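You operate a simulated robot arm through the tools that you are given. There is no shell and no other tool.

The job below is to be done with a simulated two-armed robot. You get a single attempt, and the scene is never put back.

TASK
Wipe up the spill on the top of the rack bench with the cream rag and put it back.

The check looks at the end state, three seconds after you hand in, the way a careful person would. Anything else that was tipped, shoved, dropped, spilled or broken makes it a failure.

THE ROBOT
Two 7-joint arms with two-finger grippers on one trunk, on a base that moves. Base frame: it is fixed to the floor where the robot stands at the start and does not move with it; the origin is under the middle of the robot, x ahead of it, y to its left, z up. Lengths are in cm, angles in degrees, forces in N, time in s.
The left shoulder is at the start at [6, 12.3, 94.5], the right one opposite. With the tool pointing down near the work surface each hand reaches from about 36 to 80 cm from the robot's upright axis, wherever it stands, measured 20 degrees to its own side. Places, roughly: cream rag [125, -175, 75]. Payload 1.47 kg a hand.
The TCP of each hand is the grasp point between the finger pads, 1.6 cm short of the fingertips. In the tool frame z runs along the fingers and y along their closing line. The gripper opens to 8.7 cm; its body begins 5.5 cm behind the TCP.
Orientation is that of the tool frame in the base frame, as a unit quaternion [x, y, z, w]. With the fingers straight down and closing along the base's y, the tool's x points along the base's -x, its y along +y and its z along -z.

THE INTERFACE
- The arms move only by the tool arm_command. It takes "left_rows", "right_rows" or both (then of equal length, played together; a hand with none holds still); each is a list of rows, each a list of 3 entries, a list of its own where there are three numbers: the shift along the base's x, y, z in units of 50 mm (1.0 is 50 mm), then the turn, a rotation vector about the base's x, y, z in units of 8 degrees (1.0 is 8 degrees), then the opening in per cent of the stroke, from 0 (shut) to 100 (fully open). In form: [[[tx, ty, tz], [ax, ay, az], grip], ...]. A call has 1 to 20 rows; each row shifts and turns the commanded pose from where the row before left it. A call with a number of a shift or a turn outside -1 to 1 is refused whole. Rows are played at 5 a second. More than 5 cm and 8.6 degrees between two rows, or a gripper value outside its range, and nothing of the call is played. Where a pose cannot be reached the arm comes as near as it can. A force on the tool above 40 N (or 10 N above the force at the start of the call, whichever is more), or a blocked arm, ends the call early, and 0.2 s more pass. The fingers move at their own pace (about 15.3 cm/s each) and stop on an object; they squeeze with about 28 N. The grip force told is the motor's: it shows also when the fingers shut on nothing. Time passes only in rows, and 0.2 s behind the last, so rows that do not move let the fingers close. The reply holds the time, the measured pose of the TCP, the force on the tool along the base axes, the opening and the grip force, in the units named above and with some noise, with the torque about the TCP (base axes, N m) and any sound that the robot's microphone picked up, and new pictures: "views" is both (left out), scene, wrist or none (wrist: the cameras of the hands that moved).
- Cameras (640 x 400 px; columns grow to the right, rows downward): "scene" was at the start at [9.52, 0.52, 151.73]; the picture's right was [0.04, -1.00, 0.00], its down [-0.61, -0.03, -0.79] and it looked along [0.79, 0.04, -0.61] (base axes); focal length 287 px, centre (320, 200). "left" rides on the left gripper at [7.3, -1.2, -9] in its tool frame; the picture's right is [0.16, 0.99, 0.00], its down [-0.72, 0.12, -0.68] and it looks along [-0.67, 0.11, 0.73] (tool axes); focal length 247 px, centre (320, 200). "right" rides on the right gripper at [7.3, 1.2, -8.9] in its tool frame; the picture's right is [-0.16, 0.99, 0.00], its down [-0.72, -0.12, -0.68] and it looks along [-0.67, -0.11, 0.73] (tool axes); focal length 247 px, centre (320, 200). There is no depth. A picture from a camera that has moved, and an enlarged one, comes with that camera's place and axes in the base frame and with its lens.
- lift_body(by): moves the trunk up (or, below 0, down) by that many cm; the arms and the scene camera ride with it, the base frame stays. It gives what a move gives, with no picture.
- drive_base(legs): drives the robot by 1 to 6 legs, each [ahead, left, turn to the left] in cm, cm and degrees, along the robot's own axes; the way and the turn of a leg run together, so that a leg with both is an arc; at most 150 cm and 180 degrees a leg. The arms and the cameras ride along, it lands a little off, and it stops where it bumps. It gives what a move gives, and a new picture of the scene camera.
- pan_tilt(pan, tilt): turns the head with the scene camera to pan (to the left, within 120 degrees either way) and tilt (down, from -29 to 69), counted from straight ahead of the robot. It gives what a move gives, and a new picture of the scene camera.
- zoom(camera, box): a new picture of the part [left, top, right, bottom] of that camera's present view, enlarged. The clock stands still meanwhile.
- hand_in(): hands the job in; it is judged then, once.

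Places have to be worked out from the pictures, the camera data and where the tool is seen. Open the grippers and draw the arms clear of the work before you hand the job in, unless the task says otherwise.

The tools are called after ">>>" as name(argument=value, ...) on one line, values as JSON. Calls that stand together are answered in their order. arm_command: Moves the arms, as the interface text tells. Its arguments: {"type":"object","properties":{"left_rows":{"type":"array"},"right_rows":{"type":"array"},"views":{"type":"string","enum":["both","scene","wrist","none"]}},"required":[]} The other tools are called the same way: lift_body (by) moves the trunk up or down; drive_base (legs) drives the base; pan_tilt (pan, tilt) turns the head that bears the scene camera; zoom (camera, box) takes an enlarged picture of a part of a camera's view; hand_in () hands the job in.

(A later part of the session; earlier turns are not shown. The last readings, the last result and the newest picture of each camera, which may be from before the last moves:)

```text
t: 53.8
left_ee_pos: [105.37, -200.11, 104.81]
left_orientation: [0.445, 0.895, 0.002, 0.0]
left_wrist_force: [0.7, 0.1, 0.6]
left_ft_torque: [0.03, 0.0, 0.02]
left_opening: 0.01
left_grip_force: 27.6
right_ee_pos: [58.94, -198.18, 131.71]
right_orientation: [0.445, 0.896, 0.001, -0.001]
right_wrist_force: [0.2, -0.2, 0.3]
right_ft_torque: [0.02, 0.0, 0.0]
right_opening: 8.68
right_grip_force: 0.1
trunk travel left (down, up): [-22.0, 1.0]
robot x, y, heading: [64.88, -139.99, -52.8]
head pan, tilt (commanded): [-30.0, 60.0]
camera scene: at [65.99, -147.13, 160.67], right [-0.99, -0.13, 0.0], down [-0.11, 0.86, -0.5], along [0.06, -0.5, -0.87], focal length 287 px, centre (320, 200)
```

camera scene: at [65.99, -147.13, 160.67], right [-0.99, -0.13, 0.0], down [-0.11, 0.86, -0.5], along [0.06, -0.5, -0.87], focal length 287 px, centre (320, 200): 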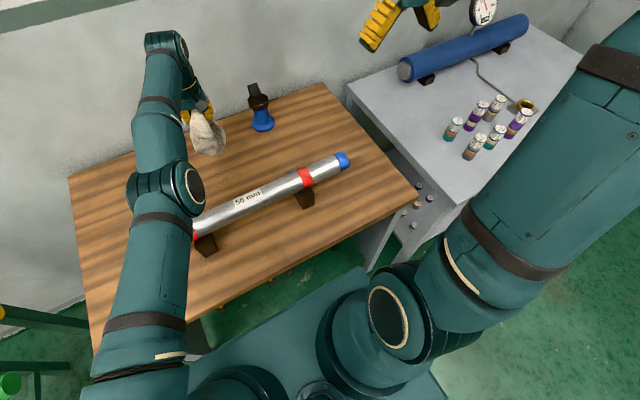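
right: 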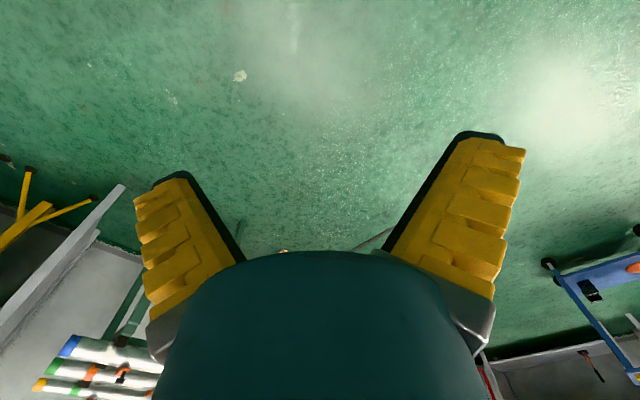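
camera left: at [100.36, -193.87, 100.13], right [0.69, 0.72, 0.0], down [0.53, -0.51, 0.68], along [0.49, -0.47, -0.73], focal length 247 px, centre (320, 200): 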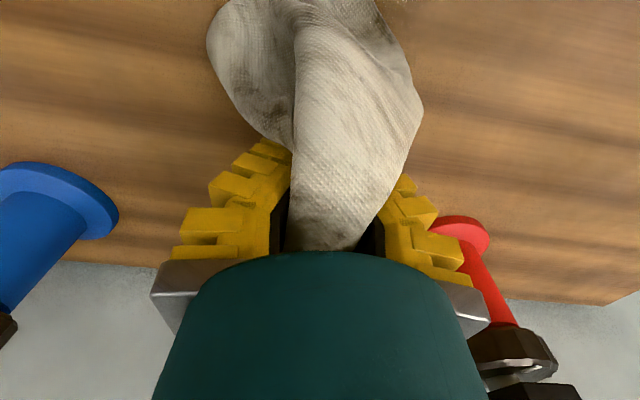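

The base could come close to the bench legs, so I stay here and instead tilt the hand 12° (fingertips away from me) to gain reach. I bring the rag to the right-rear side of the smear and lower it.

>>> pan_tilt(pan=5, tilt=60)

>>> arm_command(left_rows=[[[-0.382, -0.391, 0], [-0.598, -0.454, 0], 0], [[-0.382, -0.391, 0], [-0.598, -0.454, 0], 0], [[0, 0, -0.8], [0, 0, 0], 0], [[0, 0, -0.8], [0, 0, 0], 0], [[0, 0, -0.8], [0, 0, 0], 0], [[0, 0, -0.8], [0, 0, 0], 0], [[0, 0, -0.3], [0, 0, 0], 0], [[0, 0, 0], [0, 0, 0], 0]])

```text
t: 54.8
left_ee_pos: [105.35, -200.02, 104.75]
left_orientation: [0.444, 0.896, 0.002, -0.001]
left_wrist_force: [-0.8, 0.7, -0.1]
left_ft_torque: [-0.02, 0.0, 0.02]
left_opening: 0.0
left_grip_force: 28.1
right_ee_pos: [58.89, -198.13, 131.78]
right_orientation: [0.444, 0.896, 0.001, 0.0]
right_wrist_force: [-1.2, 0.4, 1.0]
right_ft_torque: [-0.03, 0.01, 0.02]
right_opening: 8.71
right_grip_force: 0.1
trunk travel left (down, up): [-22.0, 1.0]
robot x, y, heading: [64.38, -139.95, -52.8]
head pan, tilt (commanded): [5.0, 60.0]
camera scene: at [69.62, -145.46, 160.67], right [-0.74, -0.67, 0.0], down [-0.58, 0.64, -0.5], along [0.34, -0.37, -0.87], focal length 287 px, centre (320, 200)
```

scene: 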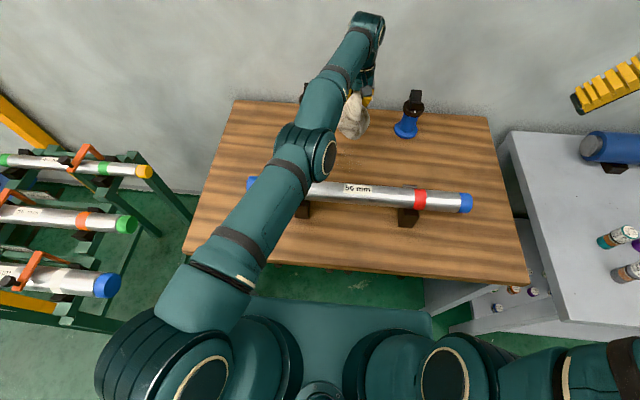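

```text
t: 56.6
left_ee_pos: [101.24, -203.74, 87.81]
left_orientation: [0.442, 0.891, -0.046, 0.093]
left_wrist_force: [-0.3, 0.3, 0.0]
left_ft_torque: [0.0, -0.03, -0.01]
left_opening: 0.0
left_grip_force: 27.8
left hand out of reach, approached as far as the arm can: row 1, 4, 6
right_ee_pos: [58.9, -198.11, 131.73]
right_orientation: [0.444, 0.896, 0.001, 0.0]
right_wrist_force: [0.2, 0.2, -0.2]
right_ft_torque: [-0.03, 0.04, -0.01]
right_opening: 8.7
right_grip_force: 0.1
trunk travel left (down, up): [-22.0, 1.0]
robot x, y, heading: [64.51, -140.03, -52.9]
head pan, tilt (commanded): [5.0, 60.0]
camera scene: at [69.62, -145.44, 160.67], right [-0.74, -0.67, 0.0], down [-0.58, 0.64, -0.5], along [0.34, -0.37, -0.87], focal length 287 px, centre (320, 200)
camera left: at [94.99, -197.2, 95.05], right [0.69, 0.72, -0.03], down [0.44, -0.38, 0.81], along [0.57, -0.58, -0.58], focal length 247 px, centre (320, 200)
```

scene: 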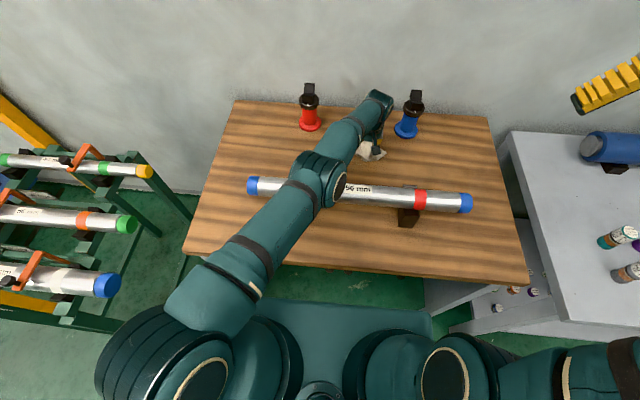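
left: 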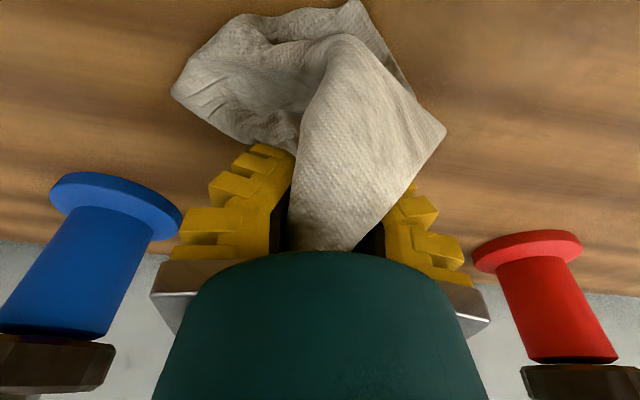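

The elbow now stays high (≈116) above the tube. I press down and wipe back and forth over the rear half of the smear, then lift to look.

>>> arm_command(left_rows=[[[0, 0, -0.3], [0, 0, 0], 0], [[0.351, 0.266, 0], [0, 0, 0], 0], [[0.351, 0.266, 0], [0, 0, 0], 0], [[0.351, 0.266, 0], [0, 0, 0], 0], [[0.351, 0.266, 0], [0, 0, 0], 0], [[0.351, 0.266, 0], [0, 0, 0], 0], [[-0.242, 0.319, 0], [0, 0, 0], 0], [[-0.351, -0.266, 0], [0, 0, 0], 0], [[-0.351, -0.266, 0], [0, 0, 0], 0], [[-0.351, -0.266, 0], [0, 0, 0], 0], [[-0.351, -0.266, 0], [0, 0, 0], 0], [[-0.351, -0.266, 0], [0, 0, 0], 0], [[-0.18, 0.239, 0], [0, 0, 0], 0], [[0.351, 0.266, 0], [0, 0, 0], 0], [[0.351, 0.266, 0], [0, 0, 0], 0], [[0.351, 0.266, 0], [0, 0, 0], 0], [[0.351, 0.266, 0], [0, 0, 0], 0], [[0, 0, 0], [0, 0, 0], 0]])

>>> zoom(camera="scene", box=[290, 90, 450, 190])

>>> zoom(camera="right", box=[400, 20, 600, 170])

```text
t: 58.6
left_ee_pos: [105.62, -197.65, 86.62]
left_orientation: [0.44, 0.891, -0.047, 0.097]
left_wrist_force: [-3.0, 4.6, 17.6]
left_ft_torque: [0.18, 0.17, 0.01]
left_opening: 0.0
left_grip_force: 28.1
left hand out of reach, approached as far as the arm can: row 1
right_ee_pos: [58.94, -198.05, 131.68]
right_orientation: [0.443, 0.896, 0.0, 0.0]
right_wrist_force: [0.5, -0.5, 0.2]
right_ft_torque: [0.01, 0.01, -0.02]
right_opening: 8.7
right_grip_force: 0.0
trunk travel left (down, up): [-22.0, 1.0]
robot x, y, heading: [64.56, -139.43, -52.5]
head pan, tilt (commanded): [5.0, 60.0]
stopped in row 10 (left hand): the force on the tool passed its limit at 42 N (the readings are from after the stop); the commanded pose is now the measured one
camera scene: at [69.49, -145.37, 160.65], right [-0.74, -0.67, 0.0], down [-0.58, 0.64, -0.5], along [0.34, -0.37, -0.87], focal length 287 px, centre (320, 200)
camera left: at [99.37, -191.22, 93.84], right [0.69, 0.72, -0.03], down [0.43, -0.38, 0.82], along [0.58, -0.58, -0.57], focal length 247 px, centre (320, 200)
```

scene: 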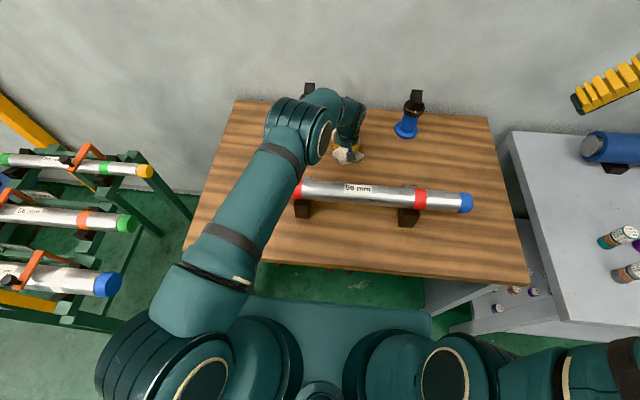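
left: 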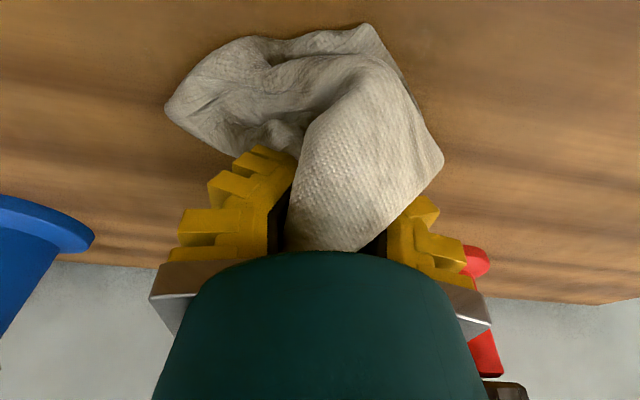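

```text
4.00 times, centred on (370, 140) of scene
camera zoom: at [69.49, -145.37, 160.65], right [-0.74, -0.67, 0.0], down [-0.58, 0.64, -0.5], along [0.34, -0.37, -0.87], focal length 1147 px, centre (120, 440)
```

zoom: 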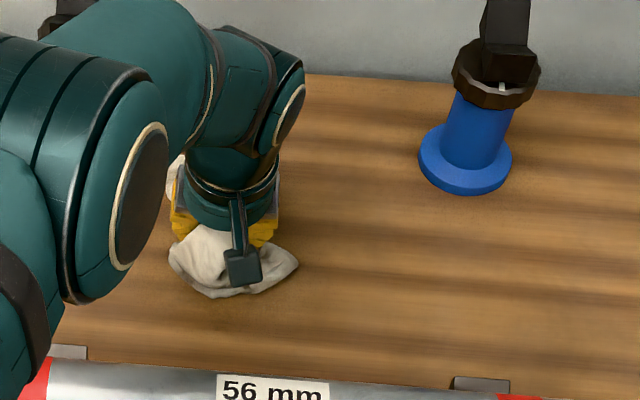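

```text
2.67 times, centred on (500, 95) of right
camera zoom: at [55.53, -191.65, 140.73], right [0.88, 0.47, 0.0], down [0.35, -0.65, 0.68], along [0.32, -0.6, -0.73], focal length 659 px, centre (-160, 480)
```

zoom: 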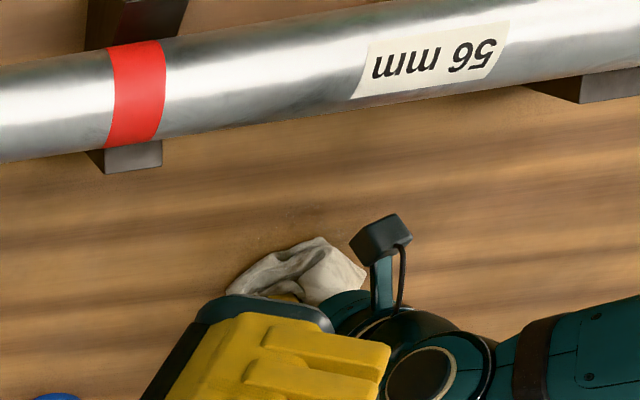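

The press force reached the 40 N limit, so contact is firm at z≈86.6; I lift the rag and look at what is left.

>>> arm_command(left_rows=[[[0, 0, 0.3], [0, 0, 0], 0], [[0, 0, 0.8], [0, 0, 0], 0], [[0, 0, 0.8], [0, 0, 0], 0], [[0, 0, 0.8], [0, 0, 0], 0], [[0, 0, 0], [0, 0, 0], 0]], views="none")

>>> zoom(camera="scene", box=[310, 110, 438, 190])

>>> zoom(camera="right", box=[420, 40, 580, 140])

```text
t: 59.8
left_ee_pos: [105.66, -197.75, 99.65]
left_orientation: [0.441, 0.891, -0.046, 0.095]
left_wrist_force: [-0.2, -0.2, 0.4]
left_ft_torque: [-0.02, 0.01, 0.04]
left_opening: 0.02
left_grip_force: 28.2
right_ee_pos: [59.04, -198.2, 131.69]
right_orientation: [0.444, 0.896, 0.0, -0.001]
right_wrist_force: [0.4, -0.3, 1.0]
right_ft_torque: [-0.01, 0.0, 0.02]
right_opening: 8.69
right_grip_force: 0.1
trunk travel left (down, up): [-22.0, 1.0]
robot x, y, heading: [64.69, -139.65, -52.6]
head pan, tilt (commanded): [5.0, 60.0]
```

```text
5.00 times, centred on (374, 150) of scene
camera zoom: at [69.69, -145.47, 160.66], right [-0.74, -0.67, 0.0], down [-0.58, 0.64, -0.5], along [0.34, -0.37, -0.87], focal length 1434 px, centre (50, 450)
```

zoom: 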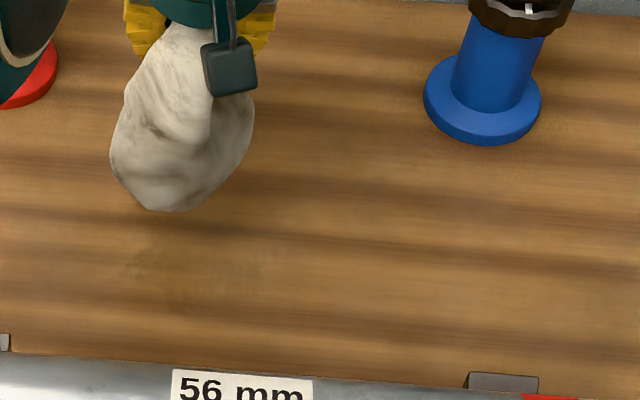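

```text
4.00 times, centred on (500, 90) of right
camera zoom: at [55.71, -191.73, 140.73], right [0.88, 0.47, 0.0], down [0.35, -0.65, 0.68], along [0.32, -0.6, -0.73], focal length 988 px, centre (-400, 640)
```

zoom: 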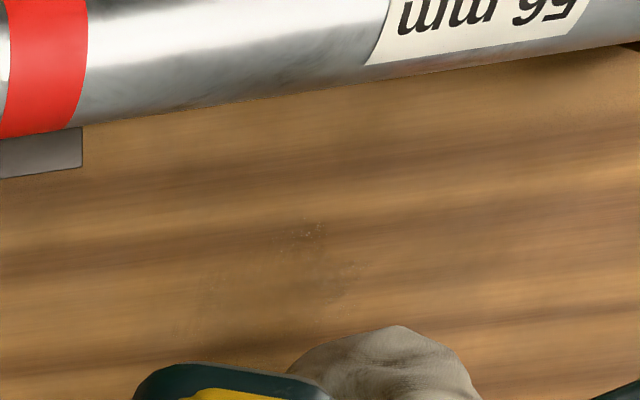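

The film is clearly fading; what remains is centred ≈[101.3,-195] nearer the tube. I tilt the hand the other way (fingertips towards me, body away from the tube), and come down at the right side of the remnant.

>>> arm_command(left_rows=[[[-0.199, -0.151, 0], [0.677, 0.514, 0], 0], [[-0.199, -0.151, 0], [0.677, 0.514, 0], 0], [[-0.199, -0.151, 0], [0.677, 0.514, 0], 0], [[-0.199, -0.151, 0], [0.677, 0.514, 0], 0], [[0, 0, -0.8], [0, 0, 0], 0], [[0, 0, -0.8], [0, 0, 0], 0], [[0, 0, -0.8], [0, 0, 0], 0], [[0, 0, 0], [0, 0, 0], 0]])

>>> zoom(camera="right", box=[400, 20, 600, 170])

```text
t: 61.6
left_ee_pos: [100.68, -196.17, 88.47]
left_orientation: [0.44, 0.892, 0.047, -0.091]
left_wrist_force: [-0.5, 0.2, 0.4]
left_ft_torque: [0.02, -0.04, -0.01]
left_opening: 0.01
left_grip_force: 28.0
left hand out of reach, approached as far as the arm can: row 3, 4, 6, 7
right_ee_pos: [59.05, -198.13, 131.71]
right_orientation: [0.444, 0.896, 0.001, 0.001]
right_wrist_force: [-0.5, 0.1, 0.8]
right_ft_torque: [0.03, -0.02, -0.03]
right_opening: 8.72
right_grip_force: 0.1
trunk travel left (down, up): [-22.0, 1.0]
robot x, y, heading: [64.96, -139.67, -52.4]
head pan, tilt (commanded): [5.0, 60.0]
camera scene: at [69.64, -145.39, 160.67], right [-0.74, -0.67, 0.0], down [-0.58, 0.64, -0.5], along [0.34, -0.37, -0.87], focal length 287 px, centre (320, 200)
camera left: at [96.56, -192.57, 98.58], right [0.69, 0.72, 0.04], down [0.6, -0.6, 0.52], along [0.4, -0.34, -0.85], focal length 247 px, centre (320, 200)
```

scene: 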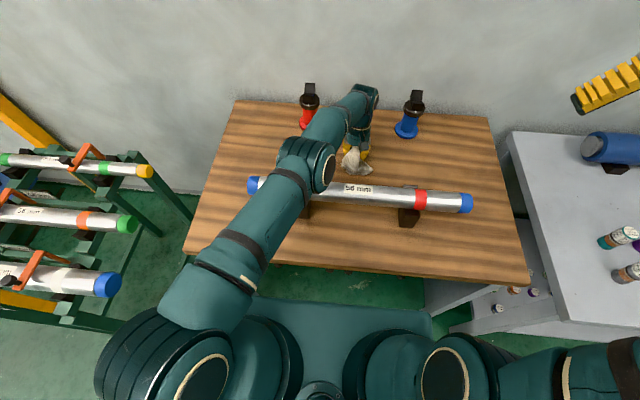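
left: 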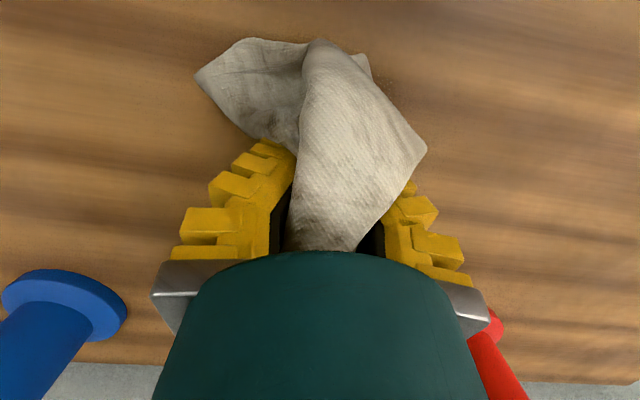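

```text
2.67 times, centred on (500, 95) of right
camera zoom: at [55.66, -191.65, 140.76], right [0.88, 0.47, 0.0], down [0.35, -0.65, 0.68], along [0.32, -0.6, -0.73], focal length 659 px, centre (-160, 480)
```

zoom: 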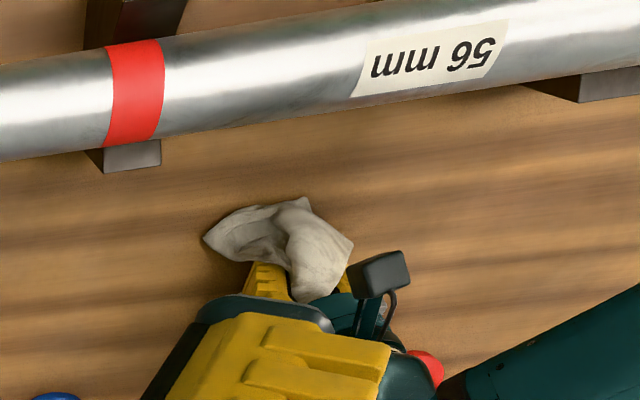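

The hand came to about 34 cm in, limited by reach, so I shift the command 5 cm towards me and lower to z≈87, reading the press force.

>>> arm_command(left_rows=[[[-0.302, 0.399, 0], [0, 0, 0], 0], [[-0.302, 0.399, 0], [0, 0, 0], 0], [[0, 0, -0.12], [0, 0, 0], 0], [[0, 0, 0], [0, 0, 0], 0]])

```text
t: 62.6
left_ee_pos: [97.62, -191.91, 87.89]
left_orientation: [0.44, 0.892, 0.048, -0.09]
left_wrist_force: [0.1, 0.7, 0.2]
left_ft_torque: [-0.01, -0.01, 0.02]
left_opening: 0.0
left_grip_force: 28.4
right_ee_pos: [59.0, -198.17, 131.64]
right_orientation: [0.444, 0.896, 0.0, -0.001]
right_wrist_force: [-0.3, 0.1, -0.2]
right_ft_torque: [-0.02, -0.01, -0.01]
right_opening: 8.7
right_grip_force: 0.0
trunk travel left (down, up): [-22.0, 1.0]
robot x, y, heading: [64.68, -140.23, -52.8]
head pan, tilt (commanded): [5.0, 60.0]
camera scene: at [69.64, -145.38, 160.67], right [-0.74, -0.67, 0.0], down [-0.58, 0.64, -0.5], along [0.34, -0.37, -0.87], focal length 287 px, centre (320, 200)
camera left: at [93.54, -188.49, 98.06], right [0.69, 0.72, 0.04], down [0.6, -0.6, 0.52], along [0.4, -0.34, -0.85], focal length 247 px, centre (320, 200)
```

scene: 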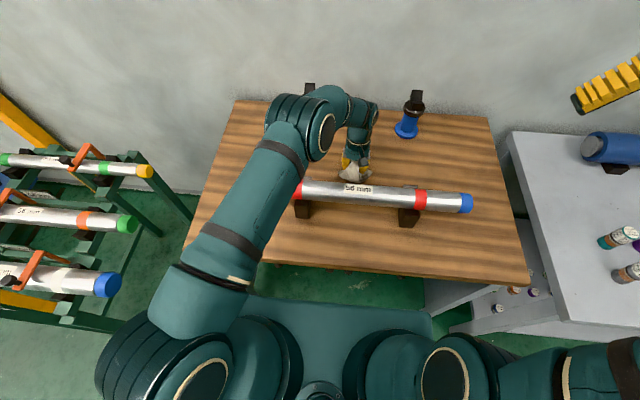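
left: 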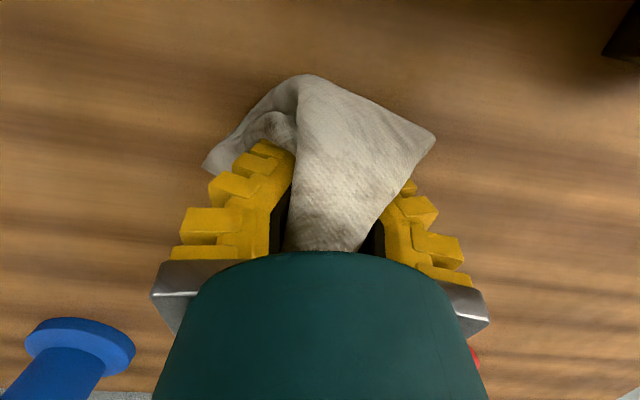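

The command had already been clipped, so I am at 28.5 cm, a bit near the tube. I go back 3.5 cm to mid-remnant and press down a little.

>>> arm_command(left_rows=[[[0.424, -0.558, 0.04], [0, 0, 0], 0], [[0, 0, -0.2], [0, 0, 0], 0], [[0, 0, -0.1], [0, 0, 0], 0], [[0, 0, 0], [0, 0, 0], 0]])

```text
t: 63.6
left_ee_pos: [99.72, -194.82, 86.76]
left_orientation: [0.441, 0.892, 0.046, -0.089]
left_wrist_force: [-0.8, 2.4, 17.8]
left_ft_torque: [0.01, -0.14, 0.05]
left_opening: 0.11
left_grip_force: 28.0
right_ee_pos: [58.82, -198.04, 131.86]
right_orientation: [0.444, 0.896, -0.001, -0.001]
right_wrist_force: [0.7, -1.2, -0.1]
right_ft_torque: [0.0, -0.02, 0.01]
right_opening: 8.68
right_grip_force: 0.1
trunk travel left (down, up): [-22.0, 1.0]
robot x, y, heading: [64.73, -139.8, -52.4]
head pan, tilt (commanded): [5.0, 60.0]
camera scene: at [69.53, -145.22, 160.7], right [-0.74, -0.67, 0.0], down [-0.58, 0.64, -0.5], along [0.34, -0.37, -0.87], focal length 287 px, centre (320, 200)
camera left: at [95.5, -191.21, 96.89], right [0.69, 0.72, 0.03], down [0.6, -0.6, 0.52], along [0.4, -0.34, -0.85], focal length 247 px, centre (320, 200)
```

scene: 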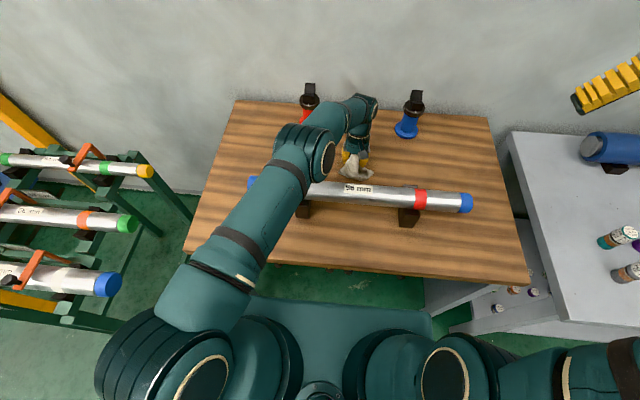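
left: 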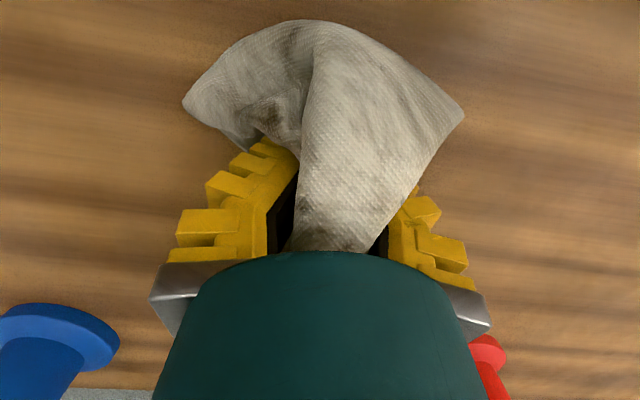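

Press force is 18 N, good. I ease off slightly and wipe back and forth sideways, stepping outward from the tube.

>>> arm_command(left_rows=[[[-0.319, -0.242, 0.02], [0, 0, 0], 0], [[-0.319, -0.242, 0], [0, 0, 0], 0], [[0.319, 0.242, 0], [0, 0, 0], 0], [[0.319, 0.242, 0], [0, 0, 0], 0], [[0.319, 0.242, 0], [0, 0, 0], 0], [[0.319, 0.242, 0], [0, 0, 0], 0], [[0.319, 0.242, 0], [0, 0, 0], 0], [[0.182, -0.239, 0], [0, 0, 0], 0], [[-0.319, -0.242, 0], [0, 0, 0], 0], [[-0.319, -0.242, 0], [0, 0, 0], 0], [[-0.319, -0.242, 0], [0, 0, 0], 0], [[-0.319, -0.242, 0], [0, 0, 0], 0], [[-0.319, -0.242, 0], [0, 0, 0], 0], [[0.182, -0.239, 0], [0, 0, 0], 0], [[0.319, 0.242, 0], [0, 0, 0], 0], [[0.319, 0.242, 0], [0, 0, 0], 0], [[0.319, 0.242, 0], [0, 0, 0], 0], [[0.319, 0.242, 0], [0, 0, 0], 0], [[0.319, 0.242, 0], [0, 0, 0], 0], [[0, 0, 0], [0, 0, 0], 0]], views="wrist")

```text
t: 67.8
left_ee_pos: [105.8, -193.72, 86.72]
left_orientation: [0.44, 0.892, 0.047, -0.089]
left_wrist_force: [-2.5, -2.2, 15.5]
left_ft_torque: [-0.06, -0.13, 0.01]
left_opening: 0.3
left_grip_force: 28.1
left hand out of reach, approached as far as the arm can: row 2, 12, 13, 14, 15, 16, 17, 18, 19
right_ee_pos: [58.93, -198.03, 131.74]
right_orientation: [0.443, 0.896, 0.001, 0.0]
right_wrist_force: [-0.2, 0.1, 0.0]
right_ft_torque: [-0.01, -0.02, -0.02]
right_opening: 8.7
right_grip_force: 0.0
trunk travel left (down, up): [-22.0, 1.0]
robot x, y, heading: [64.88, -140.15, -52.7]
head pan, tilt (commanded): [5.0, 60.0]
camera left: at [101.69, -190.16, 96.86], right [0.69, 0.72, 0.04], down [0.6, -0.6, 0.52], along [0.4, -0.34, -0.85], focal length 247 px, centre (320, 200)
```

left: 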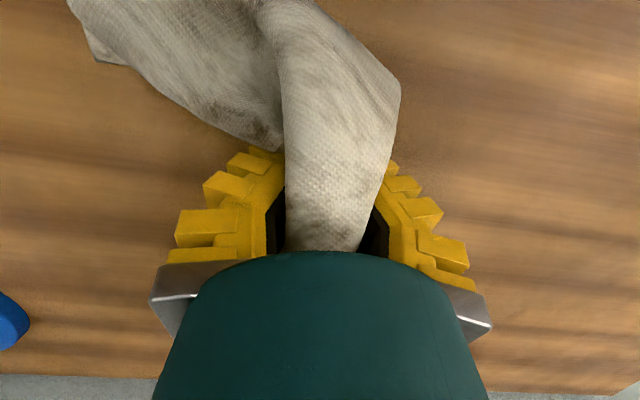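

The strokes ran fully. I lift the rag and move it left to inspect the wood.

>>> arm_command(left_rows=[[[0, 0, 0.4], [0, 0, 0], 0], [[0, 0, 0.9], [0, 0, 0], 0], [[0, 0, 0.9], [0, 0, 0], 0], [[0, 0, 0.9], [0, 0, 0], 0], [[0, 0, 0], [0, 0, 0], 0]], views="scene")

>>> zoom(camera="scene", box=[310, 110, 438, 190])

>>> zoom(camera="right", box=[420, 40, 580, 140])

```text
t: 69.0
left_ee_pos: [106.45, -195.63, 101.68]
left_orientation: [0.44, 0.892, 0.048, -0.091]
left_wrist_force: [0.5, 0.7, -0.1]
left_ft_torque: [0.05, 0.0, 0.02]
left_opening: 0.0
left_grip_force: 27.8
left hand out of reach, approached as far as the arm can: row 1, 2, 3
right_ee_pos: [58.96, -198.16, 131.69]
right_orientation: [0.444, 0.896, 0.0, 0.0]
right_wrist_force: [-0.4, -0.3, 0.2]
right_ft_torque: [0.01, 0.04, -0.03]
right_opening: 8.71
right_grip_force: 0.0
trunk travel left (down, up): [-22.0, 1.0]
robot x, y, heading: [64.62, -139.89, -52.8]
head pan, tilt (commanded): [5.0, 60.0]
camera scene: at [69.7, -145.46, 160.66], right [-0.74, -0.67, 0.0], down [-0.58, 0.64, -0.5], along [0.34, -0.37, -0.87], focal length 287 px, centre (320, 200)
```

scene: 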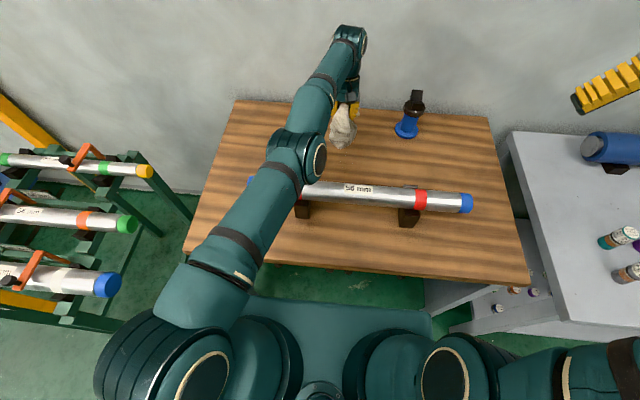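

```text
5.00 times, centred on (374, 150) of scene
camera zoom: at [69.7, -145.46, 160.66], right [-0.74, -0.67, 0.0], down [-0.58, 0.64, -0.5], along [0.34, -0.37, -0.87], focal length 1434 px, centre (50, 450)
```

zoom: 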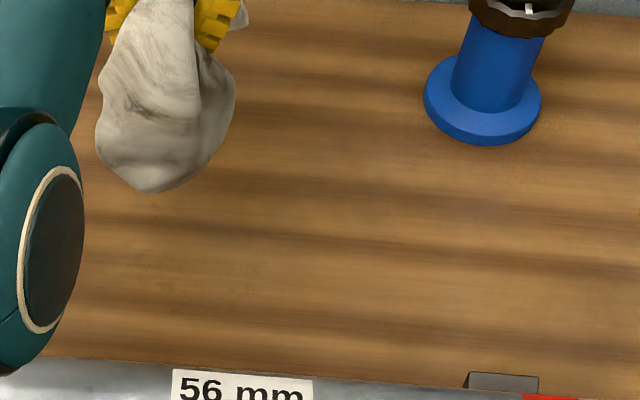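

```text
4.00 times, centred on (500, 90) of right
camera zoom: at [55.71, -191.72, 140.73], right [0.88, 0.47, 0.0], down [0.35, -0.65, 0.68], along [0.32, -0.6, -0.73], focal length 988 px, centre (-400, 640)
```

zoom: 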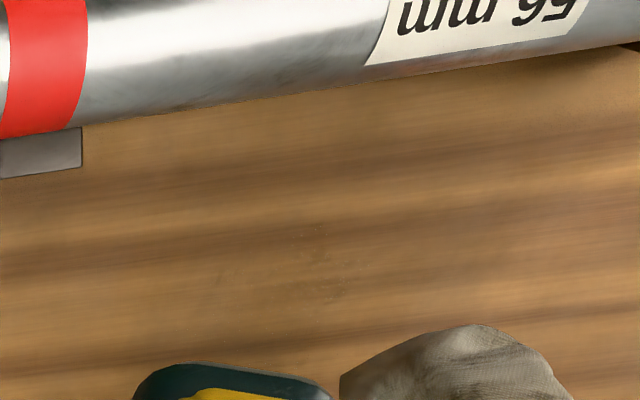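

The film is nearly gone. I enlarge further to spot any residue.

>>> zoom(camera="scene", box=[324, 140, 388, 180])

>>> zoom(camera="right", box=[460, 76, 540, 126])

```text
10.00 times, centred on (356, 160) of scene
camera zoom: at [69.7, -145.46, 160.66], right [-0.74, -0.67, 0.0], down [-0.58, 0.64, -0.5], along [0.34, -0.37, -0.87], focal length 2868 px, centre (-40, 600)
```

zoom: 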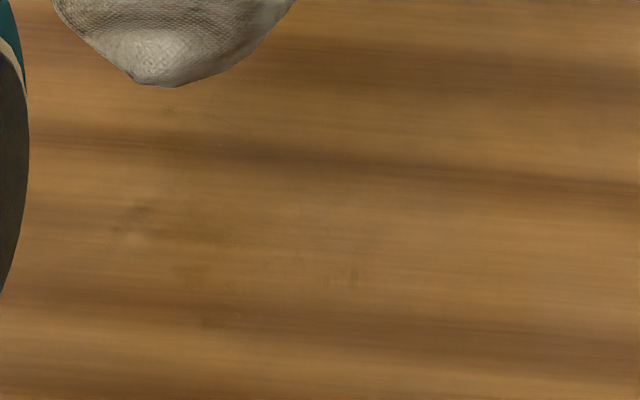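

```text
8.00 times, centred on (500, 101) of right
camera zoom: at [55.71, -191.72, 140.73], right [0.88, 0.47, 0.0], down [0.35, -0.65, 0.68], along [0.32, -0.6, -0.73], focal length 1976 px, centre (-1120, 992)
```

zoom: 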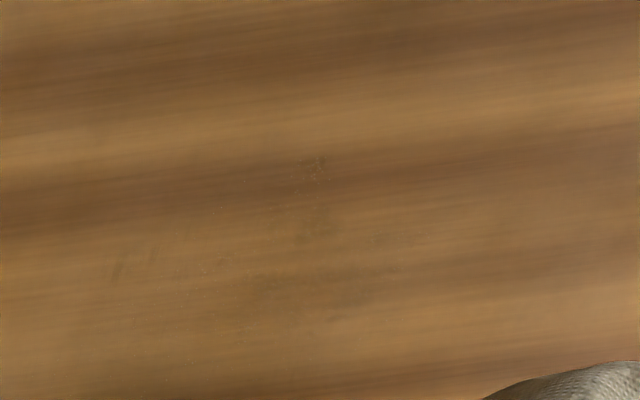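

Only faint specks remain (about u 41–49 across, 31–38 deep). I do another complete pass nearer the tube, coming down at the left end.

>>> arm_command(left_rows=[[[0.1, 0.528, 0], [0, 0, 0], 0], [[0, 0, -0.9], [0, 0, 0], 0], [[0, 0, -0.9], [0, 0, 0], 0], [[0, 0, -0.9], [0, 0, 0], 0], [[0, 0, -0.24], [0, 0, 0], 0], [[-0.242, 0.319, 0], [0, 0, 0], 0], [[-0.242, 0.319, 0], [0, 0, 0], 0], [[-0.319, -0.242, 0], [0, 0, 0], 0], [[-0.319, -0.242, 0], [0, 0, 0], 0], [[-0.319, -0.242, 0], [0, 0, 0], 0], [[-0.319, -0.242, 0], [0, 0, 0], 0], [[-0.319, -0.242, 0], [0, 0, 0], 0], [[-0.319, -0.242, 0], [0, 0, 0], 0], [[0.182, -0.239, 0], [0, 0, 0], 0], [[0.319, 0.242, 0], [0, 0, 0], 0], [[0.319, 0.242, 0], [0, 0, 0], 0], [[0.319, 0.242, 0], [0, 0, 0], 0], [[0.319, 0.242, 0], [0, 0, 0], 0], [[0.319, 0.242, 0], [0, 0, 0], 0], [[0.319, 0.242, 0], [0, 0, 0], 0]], views="both")

```text
t: 73.2
left_ee_pos: [104.85, -190.15, 87.52]
left_orientation: [0.44, 0.892, 0.046, -0.09]
left_wrist_force: [0.0, 0.1, -1.2]
left_ft_torque: [-0.02, -0.03, 0.03]
left_opening: 0.0
left_grip_force: 28.1
left hand out of reach, approached as far as the arm can: row 1, 3, 4, 14
right_ee_pos: [58.95, -198.09, 131.81]
right_orientation: [0.444, 0.896, 0.001, 0.0]
right_wrist_force: [-0.4, -0.4, 0.0]
right_ft_torque: [-0.02, 0.0, 0.01]
right_opening: 8.71
right_grip_force: 0.1
trunk travel left (down, up): [-22.0, 1.0]
robot x, y, heading: [64.85, -140.2, -52.8]
head pan, tilt (commanded): [5.0, 60.0]
camera scene: at [69.7, -145.37, 160.67], right [-0.74, -0.67, 0.0], down [-0.58, 0.64, -0.5], along [0.34, -0.37, -0.87], focal length 287 px, centre (320, 200)
camera left: at [100.72, -186.67, 97.67], right [0.69, 0.72, 0.04], down [0.6, -0.6, 0.52], along [0.4, -0.34, -0.85], focal length 247 px, centre (320, 200)
```

scene: 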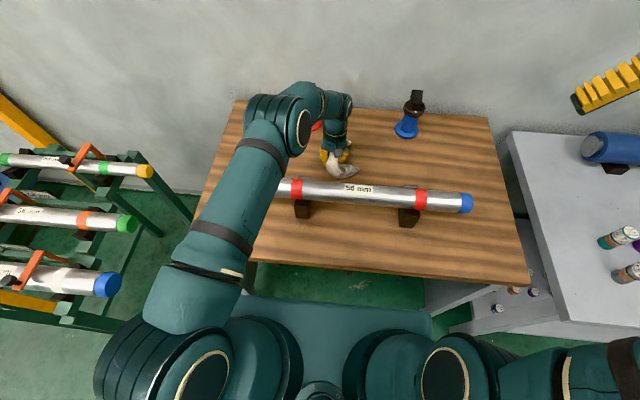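
left: 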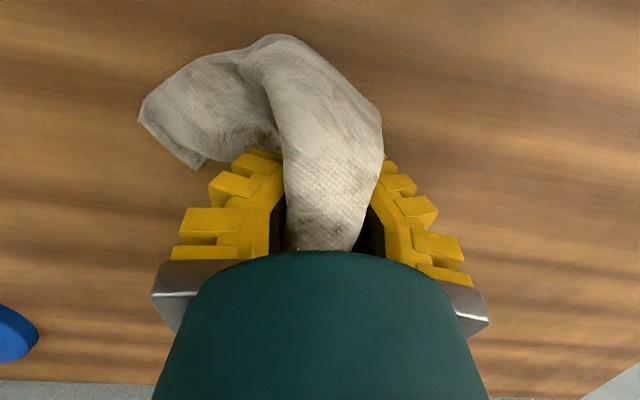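

The hand was 0.8 cm too high for pressure on that pass. I press down to z≈86.75 and repeat the strokes.

>>> arm_command(left_rows=[[[0, 0, -0.15], [0, 0, 0], 0], [[-0.319, -0.242, 0], [0, 0, 0], 0], [[-0.319, -0.242, 0], [0, 0, 0], 0], [[-0.319, -0.242, 0], [0, 0, 0], 0], [[-0.319, -0.242, 0], [0, 0, 0], 0], [[-0.319, -0.242, 0], [0, 0, 0], 0], [[0.182, -0.239, 0], [0, 0, 0], 0], [[0.319, 0.242, 0], [0, 0, 0], 0], [[0.319, 0.242, 0], [0, 0, 0], 0], [[0.319, 0.242, 0], [0, 0, 0], 0], [[0.319, 0.242, 0], [0, 0, 0], 0], [[0.319, 0.242, 0], [0, 0, 0], 0], [[0.182, -0.239, 0], [0, 0, 0], 0], [[-0.319, -0.242, 0], [0, 0, 0], 0], [[-0.319, -0.242, 0], [0, 0, 0], 0], [[-0.319, -0.242, 0], [0, 0, 0], 0], [[-0.319, -0.242, 0], [0, 0, 0], 0], [[0, 0, 0], [0, 0, 0], 0]], views="wrist")

```text
t: 77.0
left_ee_pos: [99.72, -196.08, 86.79]
left_orientation: [0.441, 0.892, 0.047, -0.091]
left_wrist_force: [0.1, 0.1, 3.3]
left_ft_torque: [-0.02, -0.05, 0.0]
left_opening: 0.02
left_grip_force: 28.4
left hand out of reach, approached as far as the arm can: row 7, 17
right_ee_pos: [59.09, -198.06, 131.73]
right_orientation: [0.444, 0.896, 0.0, 0.0]
right_wrist_force: [0.9, -0.7, -0.3]
right_ft_torque: [0.01, -0.01, 0.03]
right_opening: 8.7
right_grip_force: 0.1
trunk travel left (down, up): [-22.0, 1.0]
robot x, y, heading: [64.37, -139.48, -52.4]
head pan, tilt (commanded): [5.0, 60.0]
camera left: at [95.65, -192.61, 97.04], right [0.69, 0.72, 0.04], down [0.6, -0.6, 0.52], along [0.4, -0.34, -0.85], focal length 247 px, centre (320, 200)
```

left: 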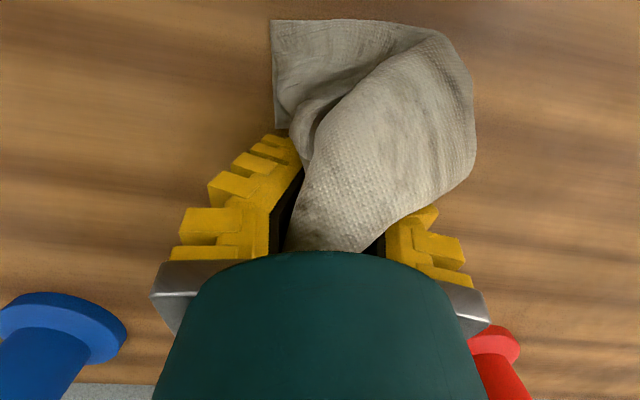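

Force is light but the cloth is dragging along. Now I set the hand upright again and wipe the rear strip.

>>> arm_command(left_rows=[[[0, 0, 0.3], [0, 0, 0], 0], [[0.302, -0.399, 0], [-0.598, -0.454, 0], 0], [[0.302, -0.399, 0], [-0.598, -0.454, 0], 0], [[0, 0, -0.3], [0, 0, 0], 0], [[0.319, 0.242, 0], [0, 0, 0], 0], [[0.319, 0.242, 0], [0, 0, 0], 0], [[0.319, 0.242, 0], [0, 0, 0], 0], [[0.319, 0.242, 0], [0, 0, 0], 0], [[0.182, -0.239, 0], [0, 0, 0], 0], [[-0.319, -0.242, 0], [0, 0, 0], 0], [[-0.319, -0.242, 0], [0, 0, 0], 0], [[-0.319, -0.242, 0], [0, 0, 0], 0], [[-0.319, -0.242, 0], [0, 0, 0], 0], [[-0.319, -0.242, 0], [0, 0, 0], 0], [[-0.363, 0.478, 0], [0, 0, 0], 0], [[0.319, 0.242, 0], [0, 0, 0], 0], [[0.319, 0.242, 0], [0, 0, 0], 0], [[0.319, 0.242, 0], [0, 0, 0], 0], [[0.319, 0.242, 0], [0, 0, 0], 0], [[0, 0, 0], [0, 0, 0], 0]], views="wrist")

```text
t: 81.2
left_ee_pos: [107.0, -197.44, 86.57]
left_orientation: [0.443, 0.897, 0.001, 0.003]
left_wrist_force: [-1.0, -1.4, 7.8]
left_ft_torque: [-0.02, -0.09, -0.01]
left_opening: 0.07
left_grip_force: 27.8
left hand out of reach, approached as far as the arm can: row 3, 5, 6, 7, 8, 9, 10, 11, 12, 13, 14, 15, 16, 17, 18, 19
right_ee_pos: [58.89, -198.1, 131.82]
right_orientation: [0.444, 0.896, -0.001, 0.0]
right_wrist_force: [0.3, 0.9, 0.2]
right_ft_torque: [-0.03, 0.01, -0.02]
right_opening: 8.71
right_grip_force: 0.0
trunk travel left (down, up): [-22.0, 1.0]
robot x, y, heading: [64.4, -139.88, -52.8]
head pan, tilt (commanded): [5.0, 60.0]
camera left: at [101.78, -192.32, 95.46], right [0.69, 0.73, 0.0], down [0.53, -0.5, 0.68], along [0.5, -0.47, -0.73], focal length 247 px, centre (320, 200)
```

left: 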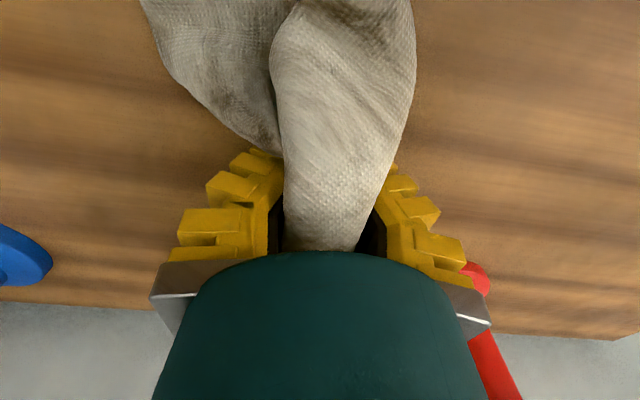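

Done with the rear strip; I lift the rag well up and inspect the wood again.

>>> arm_command(left_rows=[[[0, 0, 0.4], [0, 0, 0], 0], [[0, 0, 0.9], [0, 0, 0], 0], [[0, 0, 0.9], [0, 0, 0], 0], [[0, 0, 0.9], [0, 0, 0], 0], [[0.5, 0.38, 0], [0, 0, 0], 0], [[0.5, 0.38, 0], [0, 0, 0], 0], [[0, 0, 0], [0, 0, 0], 0]], views="both")

>>> zoom(camera="scene", box=[300, 120, 428, 200])

>>> zoom(camera="right", box=[440, 50, 568, 130])

>>> zoom(camera="left", box=[0, 0, 300, 200])

```text
t: 82.8
left_ee_pos: [113.33, -196.88, 101.59]
left_orientation: [0.443, 0.897, 0.001, 0.002]
left_wrist_force: [-0.4, -0.1, -0.6]
left_ft_torque: [0.01, -0.03, -0.02]
left_opening: 0.0
left_grip_force: 27.7
left hand out of reach, approached as far as the arm can: row 1, 2, 3, 5, 6
right_ee_pos: [58.87, -198.11, 131.71]
right_orientation: [0.444, 0.896, 0.001, 0.0]
right_wrist_force: [0.1, 0.1, -0.3]
right_ft_torque: [0.04, -0.02, 0.03]
right_opening: 8.72
right_grip_force: 0.0
trunk travel left (down, up): [-22.0, 1.0]
robot x, y, heading: [64.64, -139.68, -52.8]
head pan, tilt (commanded): [5.0, 60.0]
camera scene: at [69.63, -145.45, 160.67], right [-0.74, -0.67, 0.0], down [-0.58, 0.64, -0.5], along [0.34, -0.37, -0.87], focal length 287 px, centre (320, 200)
camera left: at [108.03, -191.74, 110.51], right [0.69, 0.73, 0.0], down [0.53, -0.5, 0.68], along [0.5, -0.47, -0.73], focal length 247 px, centre (320, 200)
```

scene: 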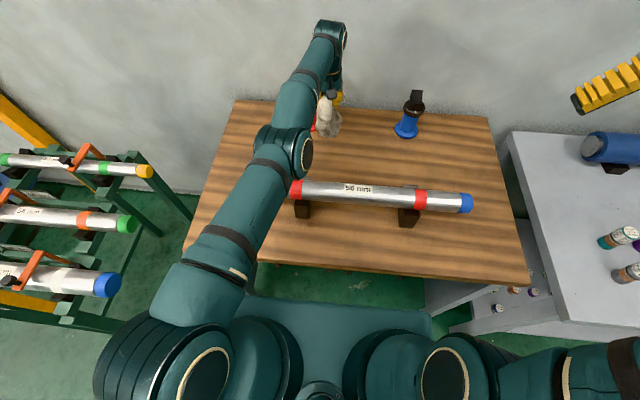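
left: 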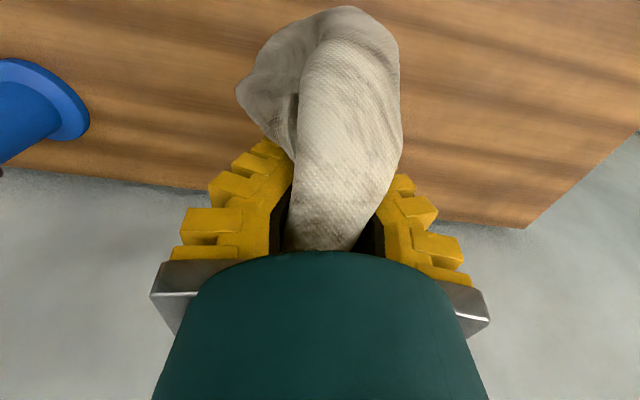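

```text
5.00 times, centred on (364, 160) of scene
camera zoom: at [69.63, -145.45, 160.67], right [-0.74, -0.67, 0.0], down [-0.58, 0.64, -0.5], along [0.34, -0.37, -0.87], focal length 1434 px, centre (100, 400)
```

zoom: 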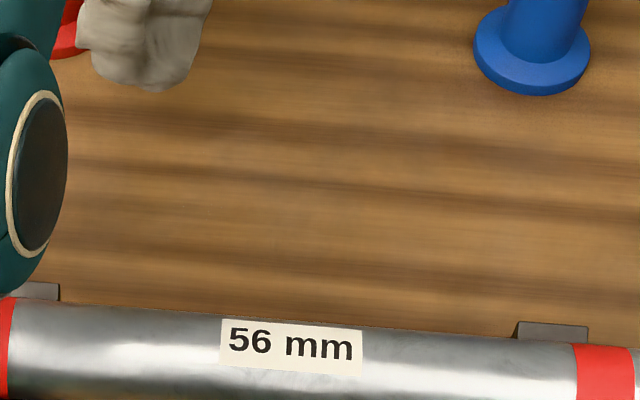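

```text
5.00 times, centred on (504, 90) of right
camera zoom: at [55.63, -191.71, 140.74], right [0.88, 0.47, 0.0], down [0.35, -0.65, 0.68], along [0.32, -0.6, -0.73], focal length 1235 px, centre (-600, 750)
```

zoom: 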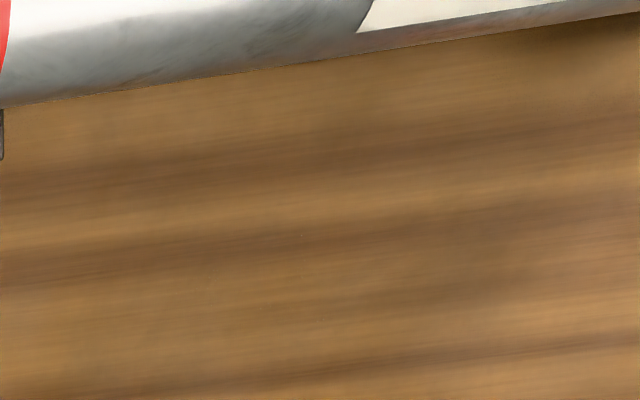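

```text
2.00 times, centred on (150, 100) of left
camera zoom: at [108.03, -191.74, 110.51], right [0.69, 0.73, 0.0], down [0.53, -0.5, 0.68], along [0.5, -0.47, -0.73], focal length 494 px, centre (660, 400)
```

zoom: 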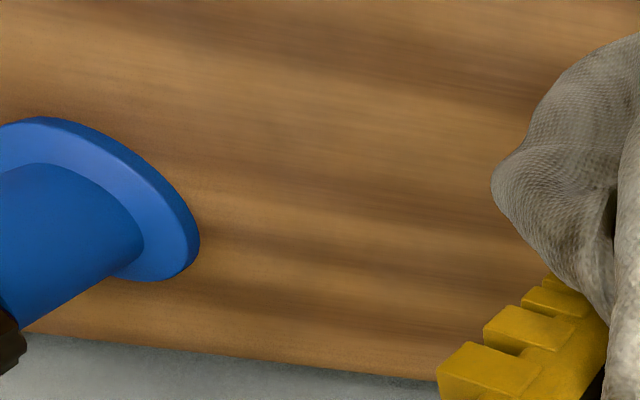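

The top looks clean; I zoom in harder on the whole former smear to be certain.

>>> zoom(camera="scene", box=[312, 136, 392, 186])

>>> zoom(camera="right", box=[450, 66, 530, 116])

>>> zoom(camera="right", box=[500, 60, 640, 200])

```text
8.00 times, centred on (352, 161) of scene
camera zoom: at [69.63, -145.45, 160.67], right [-0.74, -0.67, 0.0], down [-0.58, 0.64, -0.5], along [0.34, -0.37, -0.87], focal length 2294 px, centre (64, 512)
```

zoom: 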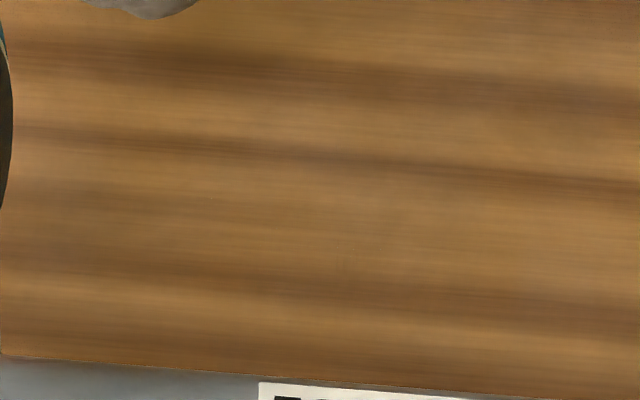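

```text
8.00 times, centred on (490, 91) of right
camera zoom: at [55.63, -191.71, 140.74], right [0.88, 0.47, 0.0], down [0.35, -0.65, 0.68], along [0.32, -0.6, -0.73], focal length 1976 px, centre (-1040, 1072)
```

zoom: 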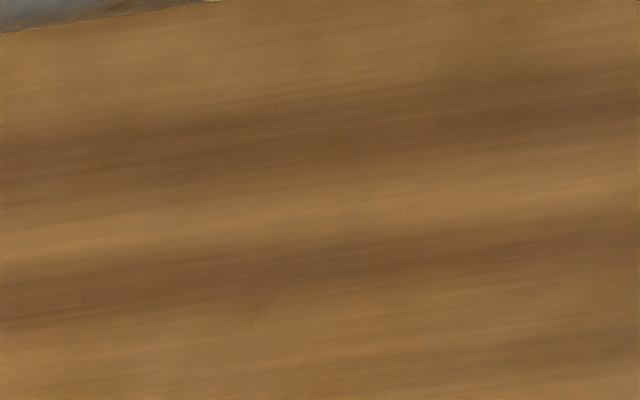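

```text
2.86 times, centred on (570, 130) of right
camera zoom: at [55.63, -191.71, 140.74], right [0.88, 0.47, 0.0], down [0.35, -0.65, 0.68], along [0.32, -0.6, -0.73], focal length 706 px, centre (-394, 400)
```

zoom: 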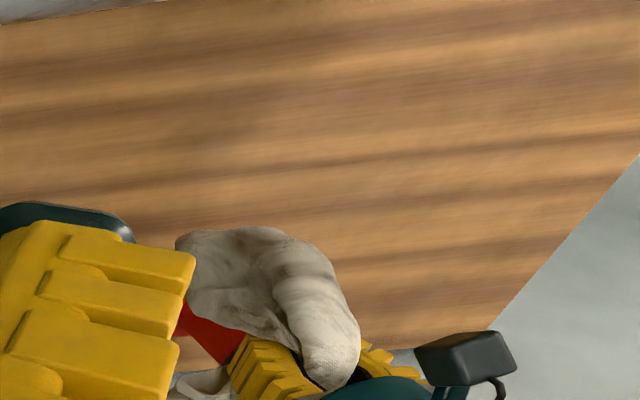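

Just one tiny speck remains near 30 cm in (by the tube, ≈[101,-191]). I do one last pass there: swing clear of the red post, tilt the hand back, and come down.

>>> arm_command(left_rows=[[[-0.62, 0.156, 0], [0, 0, 0], 0], [[-0.62, 0.156, 0], [0, 0, 0], 0], [[-0.121, 0.16, 0], [0.598, 0.454, 0], 0], [[-0.121, 0.16, 0], [0.598, 0.454, 0], 0], [[0, 0, -0.9], [0, 0, 0], 0], [[0, 0, -0.9], [0, 0, 0], 0], [[0, 0, -0.9], [0, 0, 0], 0], [[0, 0, -0.1], [0, 0, 0], 0], [[0, 0, 0], [0, 0, 0], 0]], views="both")

```text
t: 84.8
left_ee_pos: [105.94, -194.27, 88.01]
left_orientation: [0.441, 0.892, 0.048, -0.09]
left_wrist_force: [1.8, -0.1, 0.1]
left_ft_torque: [0.01, 0.01, 0.0]
left_opening: 0.0
left_grip_force: 27.8
left hand out of reach, approached as far as the arm can: row 1, 2, 3, 4, 6, 7
right_ee_pos: [59.01, -198.0, 131.76]
right_orientation: [0.444, 0.896, 0.0, 0.0]
right_wrist_force: [-0.3, -0.1, -0.3]
right_ft_torque: [-0.01, 0.01, 0.0]
right_opening: 8.69
right_grip_force: 0.0
trunk travel left (down, up): [-22.0, 1.0]
robot x, y, heading: [64.5, -139.75, -52.8]
head pan, tilt (commanded): [5.0, 60.0]
camera scene: at [69.66, -145.42, 160.67], right [-0.74, -0.67, 0.0], down [-0.58, 0.64, -0.5], along [0.34, -0.37, -0.87], focal length 287 px, centre (320, 200)
camera left: at [101.76, -190.82, 98.16], right [0.69, 0.72, 0.04], down [0.6, -0.6, 0.52], along [0.4, -0.34, -0.85], focal length 247 px, centre (320, 200)
```

scene: 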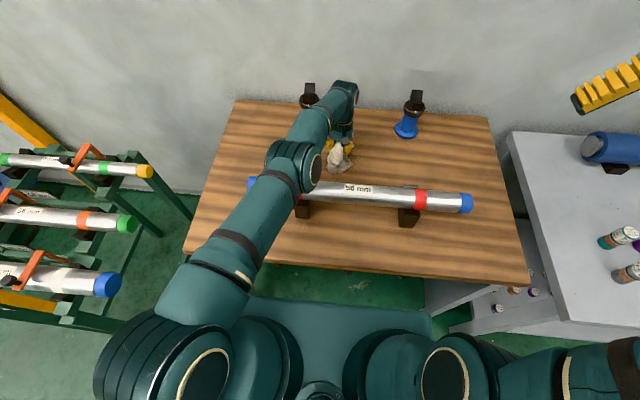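
left: 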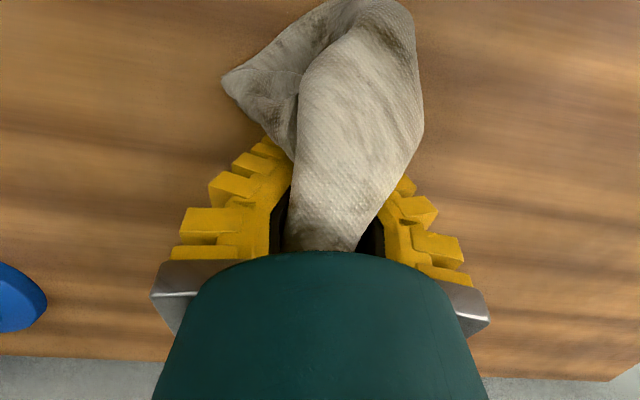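

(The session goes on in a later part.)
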